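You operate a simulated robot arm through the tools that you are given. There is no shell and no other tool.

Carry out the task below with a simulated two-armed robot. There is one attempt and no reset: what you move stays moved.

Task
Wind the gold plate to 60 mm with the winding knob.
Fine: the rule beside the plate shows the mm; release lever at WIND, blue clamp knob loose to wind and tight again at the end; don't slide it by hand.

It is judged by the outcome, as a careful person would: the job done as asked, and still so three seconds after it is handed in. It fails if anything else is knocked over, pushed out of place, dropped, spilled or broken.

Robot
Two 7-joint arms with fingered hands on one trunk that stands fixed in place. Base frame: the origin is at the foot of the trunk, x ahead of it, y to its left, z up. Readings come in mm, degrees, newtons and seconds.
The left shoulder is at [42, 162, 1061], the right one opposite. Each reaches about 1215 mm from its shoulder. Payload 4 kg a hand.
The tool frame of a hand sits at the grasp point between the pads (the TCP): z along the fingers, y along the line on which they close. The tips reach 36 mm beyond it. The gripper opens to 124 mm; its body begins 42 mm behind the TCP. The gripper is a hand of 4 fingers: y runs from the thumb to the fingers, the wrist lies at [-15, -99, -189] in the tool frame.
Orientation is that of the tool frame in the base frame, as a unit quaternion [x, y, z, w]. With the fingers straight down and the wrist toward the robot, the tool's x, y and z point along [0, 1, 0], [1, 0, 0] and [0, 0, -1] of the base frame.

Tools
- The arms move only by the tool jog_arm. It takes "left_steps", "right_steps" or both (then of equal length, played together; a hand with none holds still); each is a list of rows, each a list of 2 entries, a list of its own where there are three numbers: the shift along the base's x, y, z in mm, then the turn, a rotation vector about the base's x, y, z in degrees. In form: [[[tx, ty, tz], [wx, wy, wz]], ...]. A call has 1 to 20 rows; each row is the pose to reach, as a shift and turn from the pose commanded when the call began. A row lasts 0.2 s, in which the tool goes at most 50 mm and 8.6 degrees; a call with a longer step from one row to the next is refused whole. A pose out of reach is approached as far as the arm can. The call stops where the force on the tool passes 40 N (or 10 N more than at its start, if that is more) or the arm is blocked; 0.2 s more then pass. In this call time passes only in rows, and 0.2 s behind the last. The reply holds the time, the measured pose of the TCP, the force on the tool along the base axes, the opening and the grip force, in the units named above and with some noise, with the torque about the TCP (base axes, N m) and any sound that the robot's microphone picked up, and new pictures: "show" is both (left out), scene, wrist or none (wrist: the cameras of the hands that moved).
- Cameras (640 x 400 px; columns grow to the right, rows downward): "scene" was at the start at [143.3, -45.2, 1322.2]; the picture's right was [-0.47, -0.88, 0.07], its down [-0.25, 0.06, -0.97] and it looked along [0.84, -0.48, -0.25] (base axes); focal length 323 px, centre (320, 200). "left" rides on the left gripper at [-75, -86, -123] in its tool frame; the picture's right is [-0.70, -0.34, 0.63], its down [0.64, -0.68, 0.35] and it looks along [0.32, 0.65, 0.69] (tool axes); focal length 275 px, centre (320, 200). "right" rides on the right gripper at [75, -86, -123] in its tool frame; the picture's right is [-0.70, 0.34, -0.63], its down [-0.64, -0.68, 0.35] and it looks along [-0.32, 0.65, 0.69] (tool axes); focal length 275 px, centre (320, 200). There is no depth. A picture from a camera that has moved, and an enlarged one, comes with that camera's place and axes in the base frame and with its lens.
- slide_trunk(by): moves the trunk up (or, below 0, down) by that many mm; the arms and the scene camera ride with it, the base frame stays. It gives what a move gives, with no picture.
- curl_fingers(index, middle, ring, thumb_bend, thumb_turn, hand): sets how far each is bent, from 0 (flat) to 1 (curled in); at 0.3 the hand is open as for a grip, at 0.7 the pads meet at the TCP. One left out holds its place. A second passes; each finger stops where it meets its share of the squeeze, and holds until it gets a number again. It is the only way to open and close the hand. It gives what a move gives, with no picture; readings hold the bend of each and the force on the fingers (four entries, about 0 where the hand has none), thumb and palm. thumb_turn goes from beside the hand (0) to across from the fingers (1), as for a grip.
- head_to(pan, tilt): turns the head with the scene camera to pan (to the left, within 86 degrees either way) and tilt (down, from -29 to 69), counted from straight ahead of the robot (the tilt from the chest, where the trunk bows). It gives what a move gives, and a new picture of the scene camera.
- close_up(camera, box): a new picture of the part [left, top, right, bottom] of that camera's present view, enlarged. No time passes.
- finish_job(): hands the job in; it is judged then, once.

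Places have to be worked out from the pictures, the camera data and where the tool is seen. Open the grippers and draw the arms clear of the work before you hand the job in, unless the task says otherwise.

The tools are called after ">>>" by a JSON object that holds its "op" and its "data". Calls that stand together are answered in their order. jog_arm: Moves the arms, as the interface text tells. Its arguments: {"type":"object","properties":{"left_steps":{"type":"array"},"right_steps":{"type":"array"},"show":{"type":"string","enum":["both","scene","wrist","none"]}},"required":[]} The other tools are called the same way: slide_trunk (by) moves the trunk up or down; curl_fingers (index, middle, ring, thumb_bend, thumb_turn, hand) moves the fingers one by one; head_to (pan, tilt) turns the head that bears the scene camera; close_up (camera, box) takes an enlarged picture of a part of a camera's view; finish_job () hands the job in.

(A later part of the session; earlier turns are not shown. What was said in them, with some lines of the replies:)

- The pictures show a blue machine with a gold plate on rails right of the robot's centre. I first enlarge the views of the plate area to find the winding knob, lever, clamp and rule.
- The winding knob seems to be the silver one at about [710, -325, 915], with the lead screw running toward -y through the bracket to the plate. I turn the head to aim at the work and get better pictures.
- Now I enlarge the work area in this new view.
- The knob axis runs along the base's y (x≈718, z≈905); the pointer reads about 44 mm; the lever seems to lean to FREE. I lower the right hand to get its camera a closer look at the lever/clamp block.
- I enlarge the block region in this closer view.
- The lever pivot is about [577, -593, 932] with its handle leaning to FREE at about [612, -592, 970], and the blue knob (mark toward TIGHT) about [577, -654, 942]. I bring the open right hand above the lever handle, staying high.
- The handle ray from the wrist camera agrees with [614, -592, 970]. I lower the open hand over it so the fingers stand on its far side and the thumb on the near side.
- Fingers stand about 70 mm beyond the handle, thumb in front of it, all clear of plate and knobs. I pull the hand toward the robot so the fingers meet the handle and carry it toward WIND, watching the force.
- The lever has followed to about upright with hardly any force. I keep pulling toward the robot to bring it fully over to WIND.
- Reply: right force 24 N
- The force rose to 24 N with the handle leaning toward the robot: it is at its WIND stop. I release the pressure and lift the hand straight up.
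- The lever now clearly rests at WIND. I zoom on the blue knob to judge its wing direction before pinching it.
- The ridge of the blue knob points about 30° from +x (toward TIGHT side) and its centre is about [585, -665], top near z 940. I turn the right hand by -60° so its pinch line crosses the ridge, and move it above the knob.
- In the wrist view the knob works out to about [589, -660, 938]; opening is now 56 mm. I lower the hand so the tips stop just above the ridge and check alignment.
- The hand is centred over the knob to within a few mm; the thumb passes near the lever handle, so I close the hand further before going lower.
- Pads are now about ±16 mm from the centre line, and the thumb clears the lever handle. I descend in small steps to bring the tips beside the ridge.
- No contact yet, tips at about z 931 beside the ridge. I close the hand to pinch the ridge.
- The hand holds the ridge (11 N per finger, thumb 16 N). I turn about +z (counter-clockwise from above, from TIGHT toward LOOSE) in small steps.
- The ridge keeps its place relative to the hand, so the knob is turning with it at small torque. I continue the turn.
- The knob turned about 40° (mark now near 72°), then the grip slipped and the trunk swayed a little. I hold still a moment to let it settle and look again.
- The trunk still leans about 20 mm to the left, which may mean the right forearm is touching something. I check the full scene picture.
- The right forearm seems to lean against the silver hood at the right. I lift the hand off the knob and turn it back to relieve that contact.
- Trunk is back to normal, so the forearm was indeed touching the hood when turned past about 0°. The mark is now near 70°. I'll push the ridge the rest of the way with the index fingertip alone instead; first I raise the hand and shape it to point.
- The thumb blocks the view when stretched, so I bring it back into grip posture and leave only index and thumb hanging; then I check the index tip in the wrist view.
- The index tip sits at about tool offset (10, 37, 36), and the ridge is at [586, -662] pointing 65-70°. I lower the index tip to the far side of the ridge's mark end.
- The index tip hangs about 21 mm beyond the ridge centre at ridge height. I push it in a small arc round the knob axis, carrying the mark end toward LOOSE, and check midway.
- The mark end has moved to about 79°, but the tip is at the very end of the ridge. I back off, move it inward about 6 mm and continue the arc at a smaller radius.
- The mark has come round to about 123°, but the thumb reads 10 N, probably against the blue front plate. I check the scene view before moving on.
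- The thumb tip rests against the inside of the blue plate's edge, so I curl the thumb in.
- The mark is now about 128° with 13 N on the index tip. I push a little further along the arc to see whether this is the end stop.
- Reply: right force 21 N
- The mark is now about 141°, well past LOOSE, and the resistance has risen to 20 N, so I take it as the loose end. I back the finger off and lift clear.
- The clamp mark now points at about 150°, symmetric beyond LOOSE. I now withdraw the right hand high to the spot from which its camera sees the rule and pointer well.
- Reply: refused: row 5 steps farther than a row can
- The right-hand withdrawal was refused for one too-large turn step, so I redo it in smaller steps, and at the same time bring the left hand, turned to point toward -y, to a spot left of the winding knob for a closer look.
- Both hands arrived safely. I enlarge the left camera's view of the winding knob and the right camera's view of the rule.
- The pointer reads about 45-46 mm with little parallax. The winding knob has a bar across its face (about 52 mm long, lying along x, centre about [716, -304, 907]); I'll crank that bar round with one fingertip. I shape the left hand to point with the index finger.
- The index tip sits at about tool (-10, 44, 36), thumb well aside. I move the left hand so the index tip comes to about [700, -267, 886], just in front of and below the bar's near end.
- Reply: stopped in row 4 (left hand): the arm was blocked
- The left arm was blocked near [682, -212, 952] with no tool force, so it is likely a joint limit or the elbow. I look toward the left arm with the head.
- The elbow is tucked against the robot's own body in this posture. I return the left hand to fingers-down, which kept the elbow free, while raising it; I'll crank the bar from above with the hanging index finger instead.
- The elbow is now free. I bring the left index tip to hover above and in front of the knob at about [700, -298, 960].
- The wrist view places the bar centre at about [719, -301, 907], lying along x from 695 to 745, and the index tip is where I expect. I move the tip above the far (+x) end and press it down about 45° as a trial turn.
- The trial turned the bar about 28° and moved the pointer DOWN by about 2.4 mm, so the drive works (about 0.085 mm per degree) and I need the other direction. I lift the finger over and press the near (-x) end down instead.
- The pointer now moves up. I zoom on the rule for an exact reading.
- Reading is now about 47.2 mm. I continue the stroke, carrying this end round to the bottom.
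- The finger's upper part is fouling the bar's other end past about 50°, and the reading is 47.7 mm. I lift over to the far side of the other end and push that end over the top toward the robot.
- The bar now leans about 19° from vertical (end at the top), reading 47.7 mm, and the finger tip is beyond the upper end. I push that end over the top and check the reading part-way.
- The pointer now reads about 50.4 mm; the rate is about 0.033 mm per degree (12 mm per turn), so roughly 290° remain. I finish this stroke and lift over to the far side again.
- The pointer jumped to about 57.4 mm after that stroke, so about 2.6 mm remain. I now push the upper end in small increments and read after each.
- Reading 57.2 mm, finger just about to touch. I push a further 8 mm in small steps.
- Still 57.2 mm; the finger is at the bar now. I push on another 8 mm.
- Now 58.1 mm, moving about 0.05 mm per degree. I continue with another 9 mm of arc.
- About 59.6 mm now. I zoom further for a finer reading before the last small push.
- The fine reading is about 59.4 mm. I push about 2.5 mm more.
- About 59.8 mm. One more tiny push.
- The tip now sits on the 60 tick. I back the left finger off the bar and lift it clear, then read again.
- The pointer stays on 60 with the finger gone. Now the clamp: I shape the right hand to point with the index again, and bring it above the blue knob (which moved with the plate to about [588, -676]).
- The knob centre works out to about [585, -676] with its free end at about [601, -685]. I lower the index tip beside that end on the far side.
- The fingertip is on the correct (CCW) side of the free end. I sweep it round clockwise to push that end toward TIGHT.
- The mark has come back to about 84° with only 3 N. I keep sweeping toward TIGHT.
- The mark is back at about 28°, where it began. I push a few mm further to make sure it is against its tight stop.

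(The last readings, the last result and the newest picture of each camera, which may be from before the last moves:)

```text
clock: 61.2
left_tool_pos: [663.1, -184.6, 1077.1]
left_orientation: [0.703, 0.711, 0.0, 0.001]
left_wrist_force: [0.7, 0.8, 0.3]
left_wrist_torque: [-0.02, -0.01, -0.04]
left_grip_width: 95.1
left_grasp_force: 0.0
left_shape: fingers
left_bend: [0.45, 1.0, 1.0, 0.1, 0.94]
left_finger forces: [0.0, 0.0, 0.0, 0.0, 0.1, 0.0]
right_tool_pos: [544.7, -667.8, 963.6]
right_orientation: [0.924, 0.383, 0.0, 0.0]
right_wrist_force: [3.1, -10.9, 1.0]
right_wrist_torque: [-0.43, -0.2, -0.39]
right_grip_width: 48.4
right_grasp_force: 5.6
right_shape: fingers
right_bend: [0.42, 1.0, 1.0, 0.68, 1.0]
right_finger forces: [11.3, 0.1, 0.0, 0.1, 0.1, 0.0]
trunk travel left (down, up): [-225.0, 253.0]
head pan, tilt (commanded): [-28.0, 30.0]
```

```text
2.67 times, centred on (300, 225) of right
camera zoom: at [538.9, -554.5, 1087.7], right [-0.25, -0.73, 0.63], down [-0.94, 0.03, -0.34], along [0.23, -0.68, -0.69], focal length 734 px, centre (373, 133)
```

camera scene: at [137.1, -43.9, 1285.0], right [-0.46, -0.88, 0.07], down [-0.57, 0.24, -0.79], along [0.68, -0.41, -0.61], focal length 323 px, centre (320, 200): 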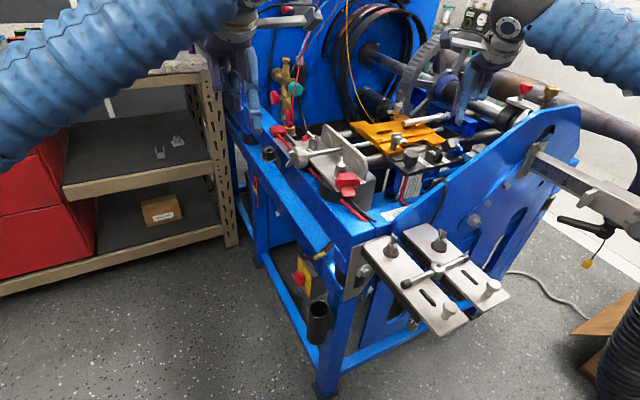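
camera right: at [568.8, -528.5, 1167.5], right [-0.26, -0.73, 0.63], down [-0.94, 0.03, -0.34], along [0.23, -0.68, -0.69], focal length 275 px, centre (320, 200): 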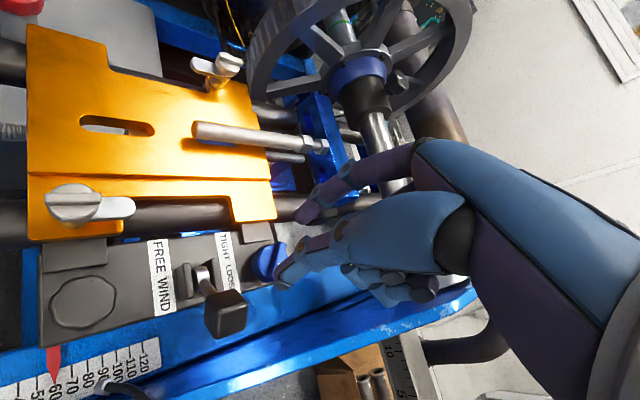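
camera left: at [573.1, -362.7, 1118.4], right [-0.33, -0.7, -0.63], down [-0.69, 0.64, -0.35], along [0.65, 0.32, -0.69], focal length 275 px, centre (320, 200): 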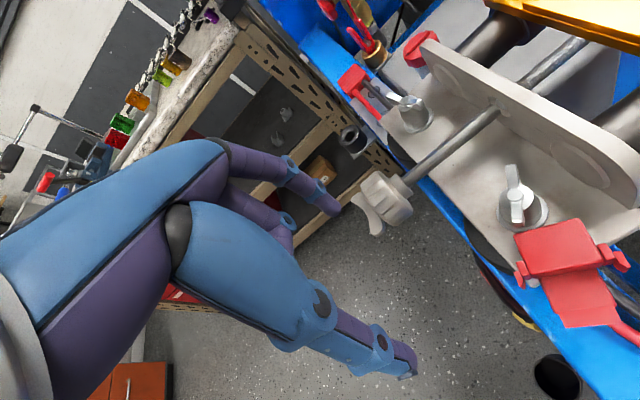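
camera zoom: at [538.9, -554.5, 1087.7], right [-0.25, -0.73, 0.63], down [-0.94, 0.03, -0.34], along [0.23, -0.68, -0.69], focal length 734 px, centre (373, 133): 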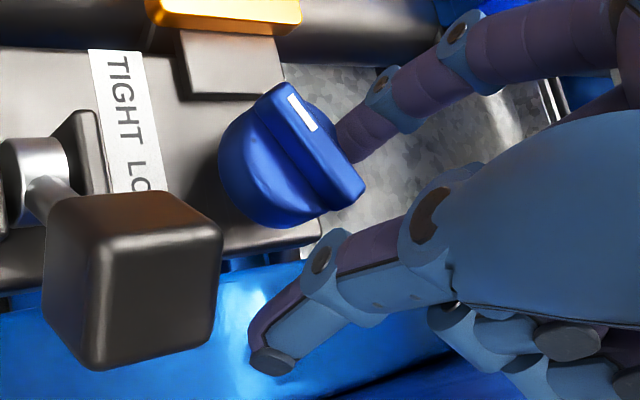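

Resistance rose to 11 N with the mark unchanged near 30°, so the clamp is at its tight stop. I back off and lift, then check the clamp angle and the reading.

>>> {"op": "jog_arm", "data": {"right_steps": [[[4, -6, 0], [0, 0, 0]], [[6, -9, 10], [0, 0, 0]], [[6, -9, 45], [0, 0, 0]], [[3, 0, 85], [0, 0, 5]], [[-15, 15, 125], [0, 0, 13]], [[-35, 30, 165], [0, 0, 21]], [[-55, 50, 205], [0, 0, 29]], [[-70, 70, 245], [0, 0, 37]], [[-72, 76, 285], [0, 0, 45]]], "show": "wrist"}}

>>> {"op": "close_up", "data": {"camera": "right", "box": [146, 242, 162, 254]}}

>>> {"op": "close_up", "data": {"camera": "right", "box": [180, 180, 300, 270]}}

```text
clock: 63.2
left_tool_pos: [664.8, -184.2, 1075.8]
left_orientation: [0.704, 0.711, -0.002, 0.001]
left_wrist_force: [0.2, 0.4, -0.6]
left_wrist_torque: [0.01, -0.03, -0.02]
left_grip_width: 94.9
left_grasp_force: 0.0
left_shape: fingers
left_bend: [0.45, 1.0, 1.0, 0.1, 0.94]
left_finger forces: [0.0, 0.0, 0.0, 0.0, 0.0, 0.1]
right_tool_pos: [471.0, -593.9, 1250.4]
right_orientation: [0.707, 0.707, -0.001, 0.0]
right_wrist_force: [0.5, 0.3, 0.2]
right_wrist_torque: [-0.03, -0.01, -0.03]
right_grip_width: 34.1
right_grasp_force: 0.1
right_shape: fingers
right_bend: [0.5, 1.0, 1.0, 0.68, 1.0]
right_finger forces: [0.0, 0.1, 0.1, 0.1, 0.1, 0.0]
trunk travel left (down, up): [-225.0, 253.0]
head pan, tilt (commanded): [-28.0, 30.0]
camera right: at [387.5, -517.8, 1373.2], right [0.34, -0.7, 0.63], down [-0.68, -0.65, -0.34], along [0.65, -0.31, -0.69], focal length 275 px, centre (320, 200)
```

right: 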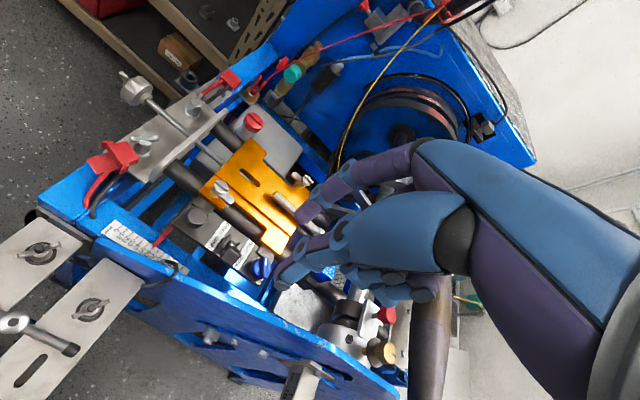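

```text
16.00 times, centred on (154, 248) of right
camera zoom: at [387.5, -517.8, 1373.2], right [0.34, -0.7, 0.63], down [-0.68, -0.65, -0.34], along [0.65, -0.31, -0.69], focal length 4404 px, centre (2976, -568)
```

zoom: 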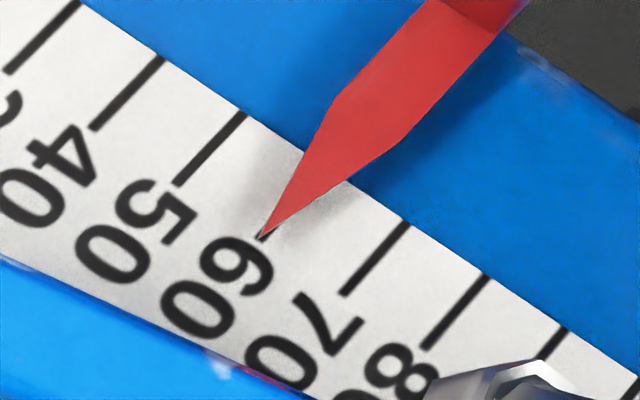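

```text
4.44 times, centred on (240, 225) of right
camera zoom: at [387.5, -517.8, 1373.2], right [0.34, -0.7, 0.63], down [-0.68, -0.65, -0.34], along [0.65, -0.31, -0.69], focal length 1224 px, centre (676, 89)
```

zoom: 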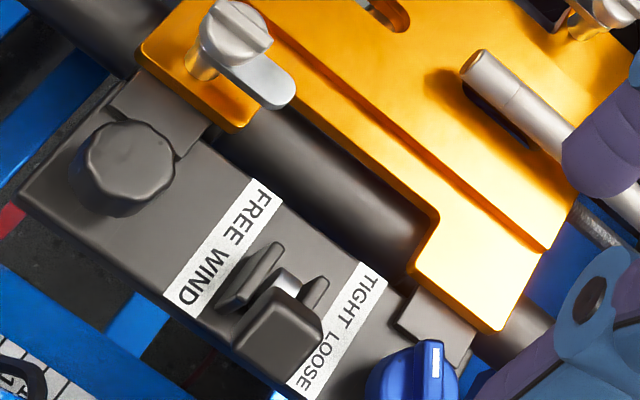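

The pointer is on 60, the lever at WIND and the clamp mark as at the start. I open both hands and draw the left arm clear.

>>> {"op": "jog_arm", "data": {"left_steps": [[[0, 15, 45], [0, 0, 0]], [[0, 40, 85], [0, 0, 0]], [[0, 70, 120], [0, 0, 0]], [[0, 100, 155], [0, 0, 0]], [[0, 130, 185], [0, 0, 0]]], "right_steps": [[[-10, 0, 10], [0, 0, 0]], [[-20, 0, 20], [0, 0, 0]], [[-30, 0, 30], [0, 0, 0]], [[-40, 0, 40], [0, 0, 0]], [[-50, 0, 50], [0, 0, 0]]], "show": "none"}}

>>> {"op": "curl_fingers", "data": {"hand": "right", "index": 0.3, "middle": 0.3, "ring": 0.3, "thumb_bend": 0.3, "thumb_turn": 0.98}}

>>> {"op": "curl_fingers", "data": {"hand": "left", "index": 0.3, "middle": 0.3, "ring": 0.3, "thumb_bend": 0.3, "thumb_turn": 0.98}}

>>> {"op": "head_to", "data": {"pan": -40, "tilt": 28}}

>>> {"op": "close_up", "data": {"camera": "scene", "box": [290, 120, 418, 200]}}

>>> {"op": "close_up", "data": {"camera": "right", "box": [140, 150, 340, 290]}}

>>> {"op": "close_up", "data": {"camera": "scene", "box": [350, 130, 410, 175]}}

```text
clock: 64.4
left_tool_pos: [667.9, -47.6, 1261.5]
left_orientation: [0.703, 0.711, -0.001, 0.001]
left_wrist_force: [-0.2, 1.1, 0.5]
left_wrist_torque: [-0.03, -0.04, -0.01]
left_grip_width: 94.8
left_grasp_force: 0.1
left_shape: fingers
left_bend: [0.45, 1.0, 1.0, 0.1, 0.94]
left_finger forces: [0.0, 0.0, 0.0, 0.0, 0.0, 0.0]
right_tool_pos: [421.4, -590.8, 1300.6]
right_orientation: [0.707, 0.707, -0.001, 0.001]
right_wrist_force: [-0.8, 0.6, 0.0]
right_wrist_torque: [-0.04, 0.0, 0.01]
right_grip_width: 34.1
right_grasp_force: 0.0
right_shape: fingers
right_bend: [0.5, 1.0, 1.0, 0.68, 1.0]
right_finger forces: [0.0, 0.1, 0.0, 0.0, 0.0, 0.0]
trunk travel left (down, up): [-225.0, 253.0]
head pan, tilt (commanded): [-28.0, 30.0]
```

```text
clock: 65.4
left_tool_pos: [668.5, -50.1, 1260.0]
left_orientation: [0.704, 0.71, -0.001, 0.001]
left_wrist_force: [0.3, -0.2, 0.2]
left_wrist_torque: [0.0, 0.02, -0.01]
left_grip_width: 94.9
left_grasp_force: 0.1
left_shape: fingers
left_bend: [0.45, 1.0, 1.0, 0.1, 0.94]
left_finger forces: [0.0, 0.0, 0.0, 0.1, 0.0, 0.1]
right_tool_pos: [422.9, -592.4, 1298.3]
right_orientation: [0.708, 0.707, -0.001, -0.001]
right_wrist_force: [-1.1, -0.5, 1.0]
right_wrist_torque: [-0.03, 0.01, -0.01]
right_grip_width: 123.1
right_grasp_force: 0.0
right_shape: fingers
right_bend: [0.3, 0.3, 0.3, 0.3, 0.96]
right_finger forces: [0.1, 0.1, 0.1, 0.1, 0.0, 0.0]
trunk travel left (down, up): [-225.0, 253.0]
head pan, tilt (commanded): [-28.0, 30.0]
```

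```text
clock: 66.4
left_tool_pos: [668.2, -50.3, 1259.9]
left_orientation: [0.703, 0.711, -0.001, 0.001]
left_wrist_force: [-0.6, 1.2, 0.2]
left_wrist_torque: [0.01, 0.01, -0.03]
left_grip_width: 123.5
left_grasp_force: 0.0
left_shape: fingers
left_bend: [0.3, 0.3, 0.3, 0.3, 0.95]
left_finger forces: [0.0, 0.1, 0.0, 0.0, 0.0, 0.0]
right_tool_pos: [423.8, -591.8, 1298.5]
right_orientation: [0.707, 0.707, 0.0, -0.001]
right_wrist_force: [-0.4, 0.7, 0.3]
right_wrist_torque: [-0.03, 0.0, 0.02]
right_grip_width: 123.3
right_grasp_force: 0.2
right_shape: fingers
right_bend: [0.3, 0.3, 0.3, 0.3, 0.96]
right_finger forces: [0.0, 0.0, 0.1, 0.0, 0.1, 0.0]
trunk travel left (down, up): [-225.0, 253.0]
head pan, tilt (commanded): [-28.0, 30.0]
```

```text
clock: 67.2
left_tool_pos: [667.3, -50.9, 1260.5]
left_orientation: [0.703, 0.711, -0.002, 0.001]
left_wrist_force: [0.4, -0.7, 0.6]
left_wrist_torque: [0.02, 0.0, -0.01]
left_grip_width: 123.3
left_grasp_force: 0.0
left_shape: fingers
left_bend: [0.3, 0.3, 0.3, 0.3, 0.95]
left_finger forces: [0.1, 0.1, 0.0, 0.0, 0.0, 0.0]
right_tool_pos: [422.6, -591.7, 1298.5]
right_orientation: [0.708, 0.707, 0.0, -0.001]
right_wrist_force: [-0.1, 0.8, -0.5]
right_wrist_torque: [0.02, -0.01, -0.01]
right_grip_width: 123.2
right_grasp_force: 0.1
right_shape: fingers
right_bend: [0.3, 0.3, 0.3, 0.3, 0.96]
right_finger forces: [0.0, 0.1, 0.0, 0.0, 0.0, 0.0]
trunk travel left (down, up): [-225.0, 253.0]
head pan, tilt (commanded): [-40.0, 28.0]
camera scene: at [127.0, -59.5, 1289.9], right [-0.64, -0.77, 0.1], down [-0.49, 0.3, -0.82], along [0.6, -0.57, -0.57], focal length 323 px, centre (320, 200)
```

scene: 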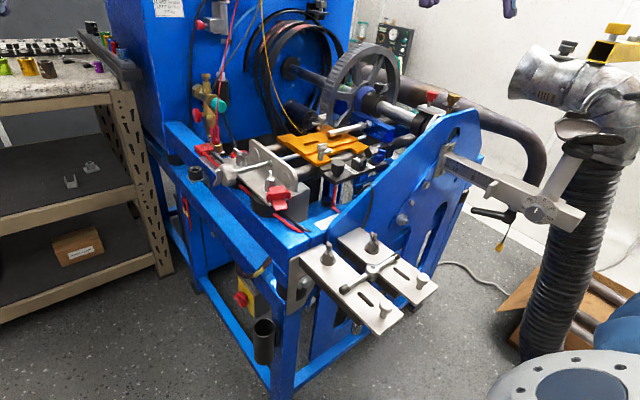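

```text
5.00 times, centred on (354, 160) of scene
camera zoom: at [127.0, -59.5, 1289.9], right [-0.64, -0.77, 0.1], down [-0.49, 0.3, -0.82], along [0.6, -0.57, -0.57], focal length 1614 px, centre (150, 400)
```

zoom: 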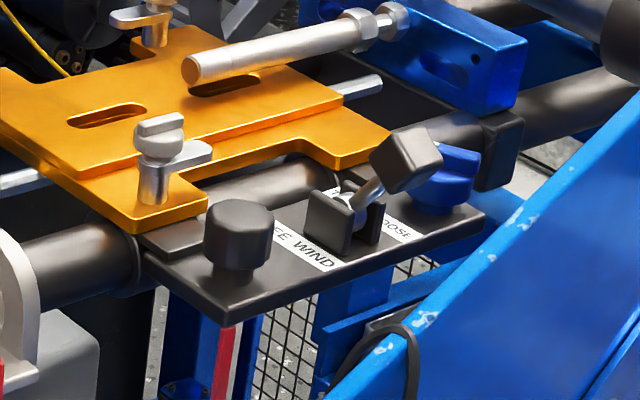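

```text
2.86 times, centred on (240, 220) of right
camera zoom: at [338.7, -516.3, 1421.9], right [0.34, -0.7, 0.63], down [-0.68, -0.64, -0.35], along [0.65, -0.32, -0.69], focal length 786 px, centre (549, 143)
```

zoom: 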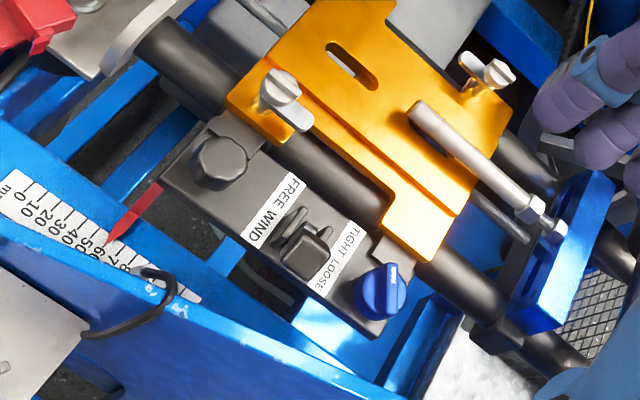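

```text
8.89 times, centred on (380, 152) of scene
camera zoom: at [127.0, -59.5, 1289.9], right [-0.64, -0.77, 0.1], down [-0.49, 0.3, -0.82], along [0.6, -0.57, -0.57], focal length 2869 px, centre (-213, 622)
```

zoom: 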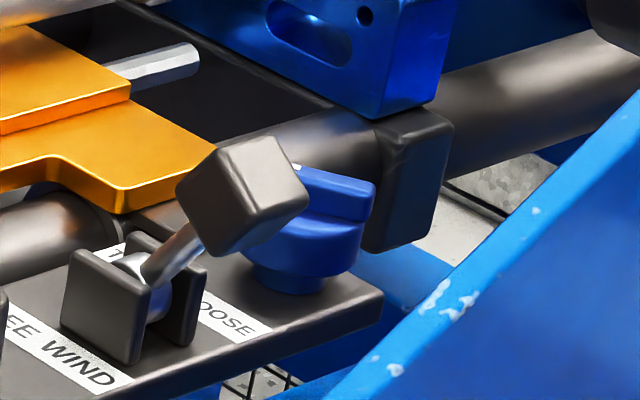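

Everything looks in order. I take a last enlarged look at the clamp mark and the pointer before handing in.

>>> {"op": "close_up", "data": {"camera": "right", "box": [252, 232, 292, 262]}}

>>> {"op": "close_up", "data": {"camera": "right", "box": [166, 224, 190, 242]}}

```text
13.33 times, centred on (272, 247) of right
camera zoom: at [338.7, -516.3, 1421.9], right [0.34, -0.7, 0.63], down [-0.68, -0.64, -0.35], along [0.65, -0.32, -0.69], focal length 3670 px, centre (960, -427)
```

zoom: 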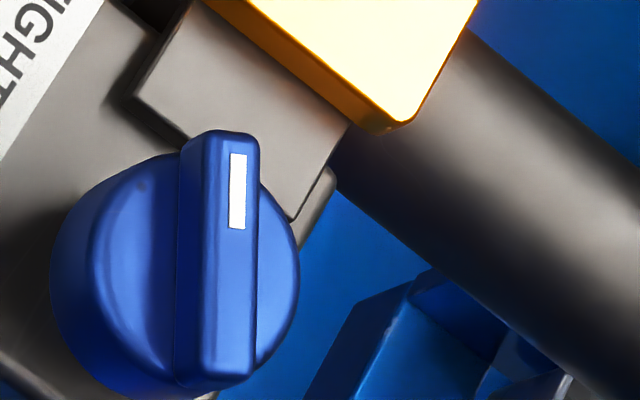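

```text
16.00 times, centred on (178, 233) of right
camera zoom: at [338.7, -516.3, 1421.9], right [0.34, -0.7, 0.63], down [-0.68, -0.64, -0.35], along [0.65, -0.32, -0.69], focal length 4404 px, centre (2592, -328)
```

zoom: 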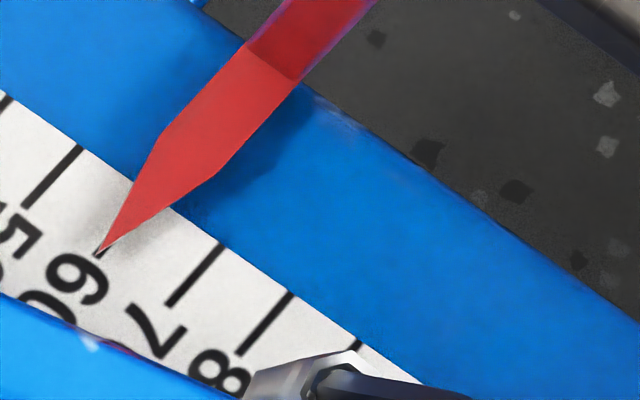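

The clamp mark is back at 30°, exactly as when tight at the start. The pointer tip lies on the 60 mm tick, the lever is at WIND, and both hands are open and clear. I hand the job in.

>>> {"op": "finish_job", "data": {}}

```text
The job is handed in.
```

The gold plate is wound to 60 mm. In the last close-up the pointer tip lay exactly on the 60 tick.

- **Winding:** I set the release lever from FREE to WIND and loosened the blue clamp knob. I then turned the winding knob with one finger. The plate was not slid by hand.
- **Clamp:** The blue knob is back against its tight stop, with its mark at the same angle as at the start. The pointer still read 60 after tightening.
- **Contact:** While I was loosening the clamp, the right forearm leaned against the silver hood at the right. The robot's trunk swayed about 20 mm until I backed off. The thumb also rested against the inside of the blue front plate. I saw nothing shifted or damaged in the later pictures.

Both hands are open and clear of the work.
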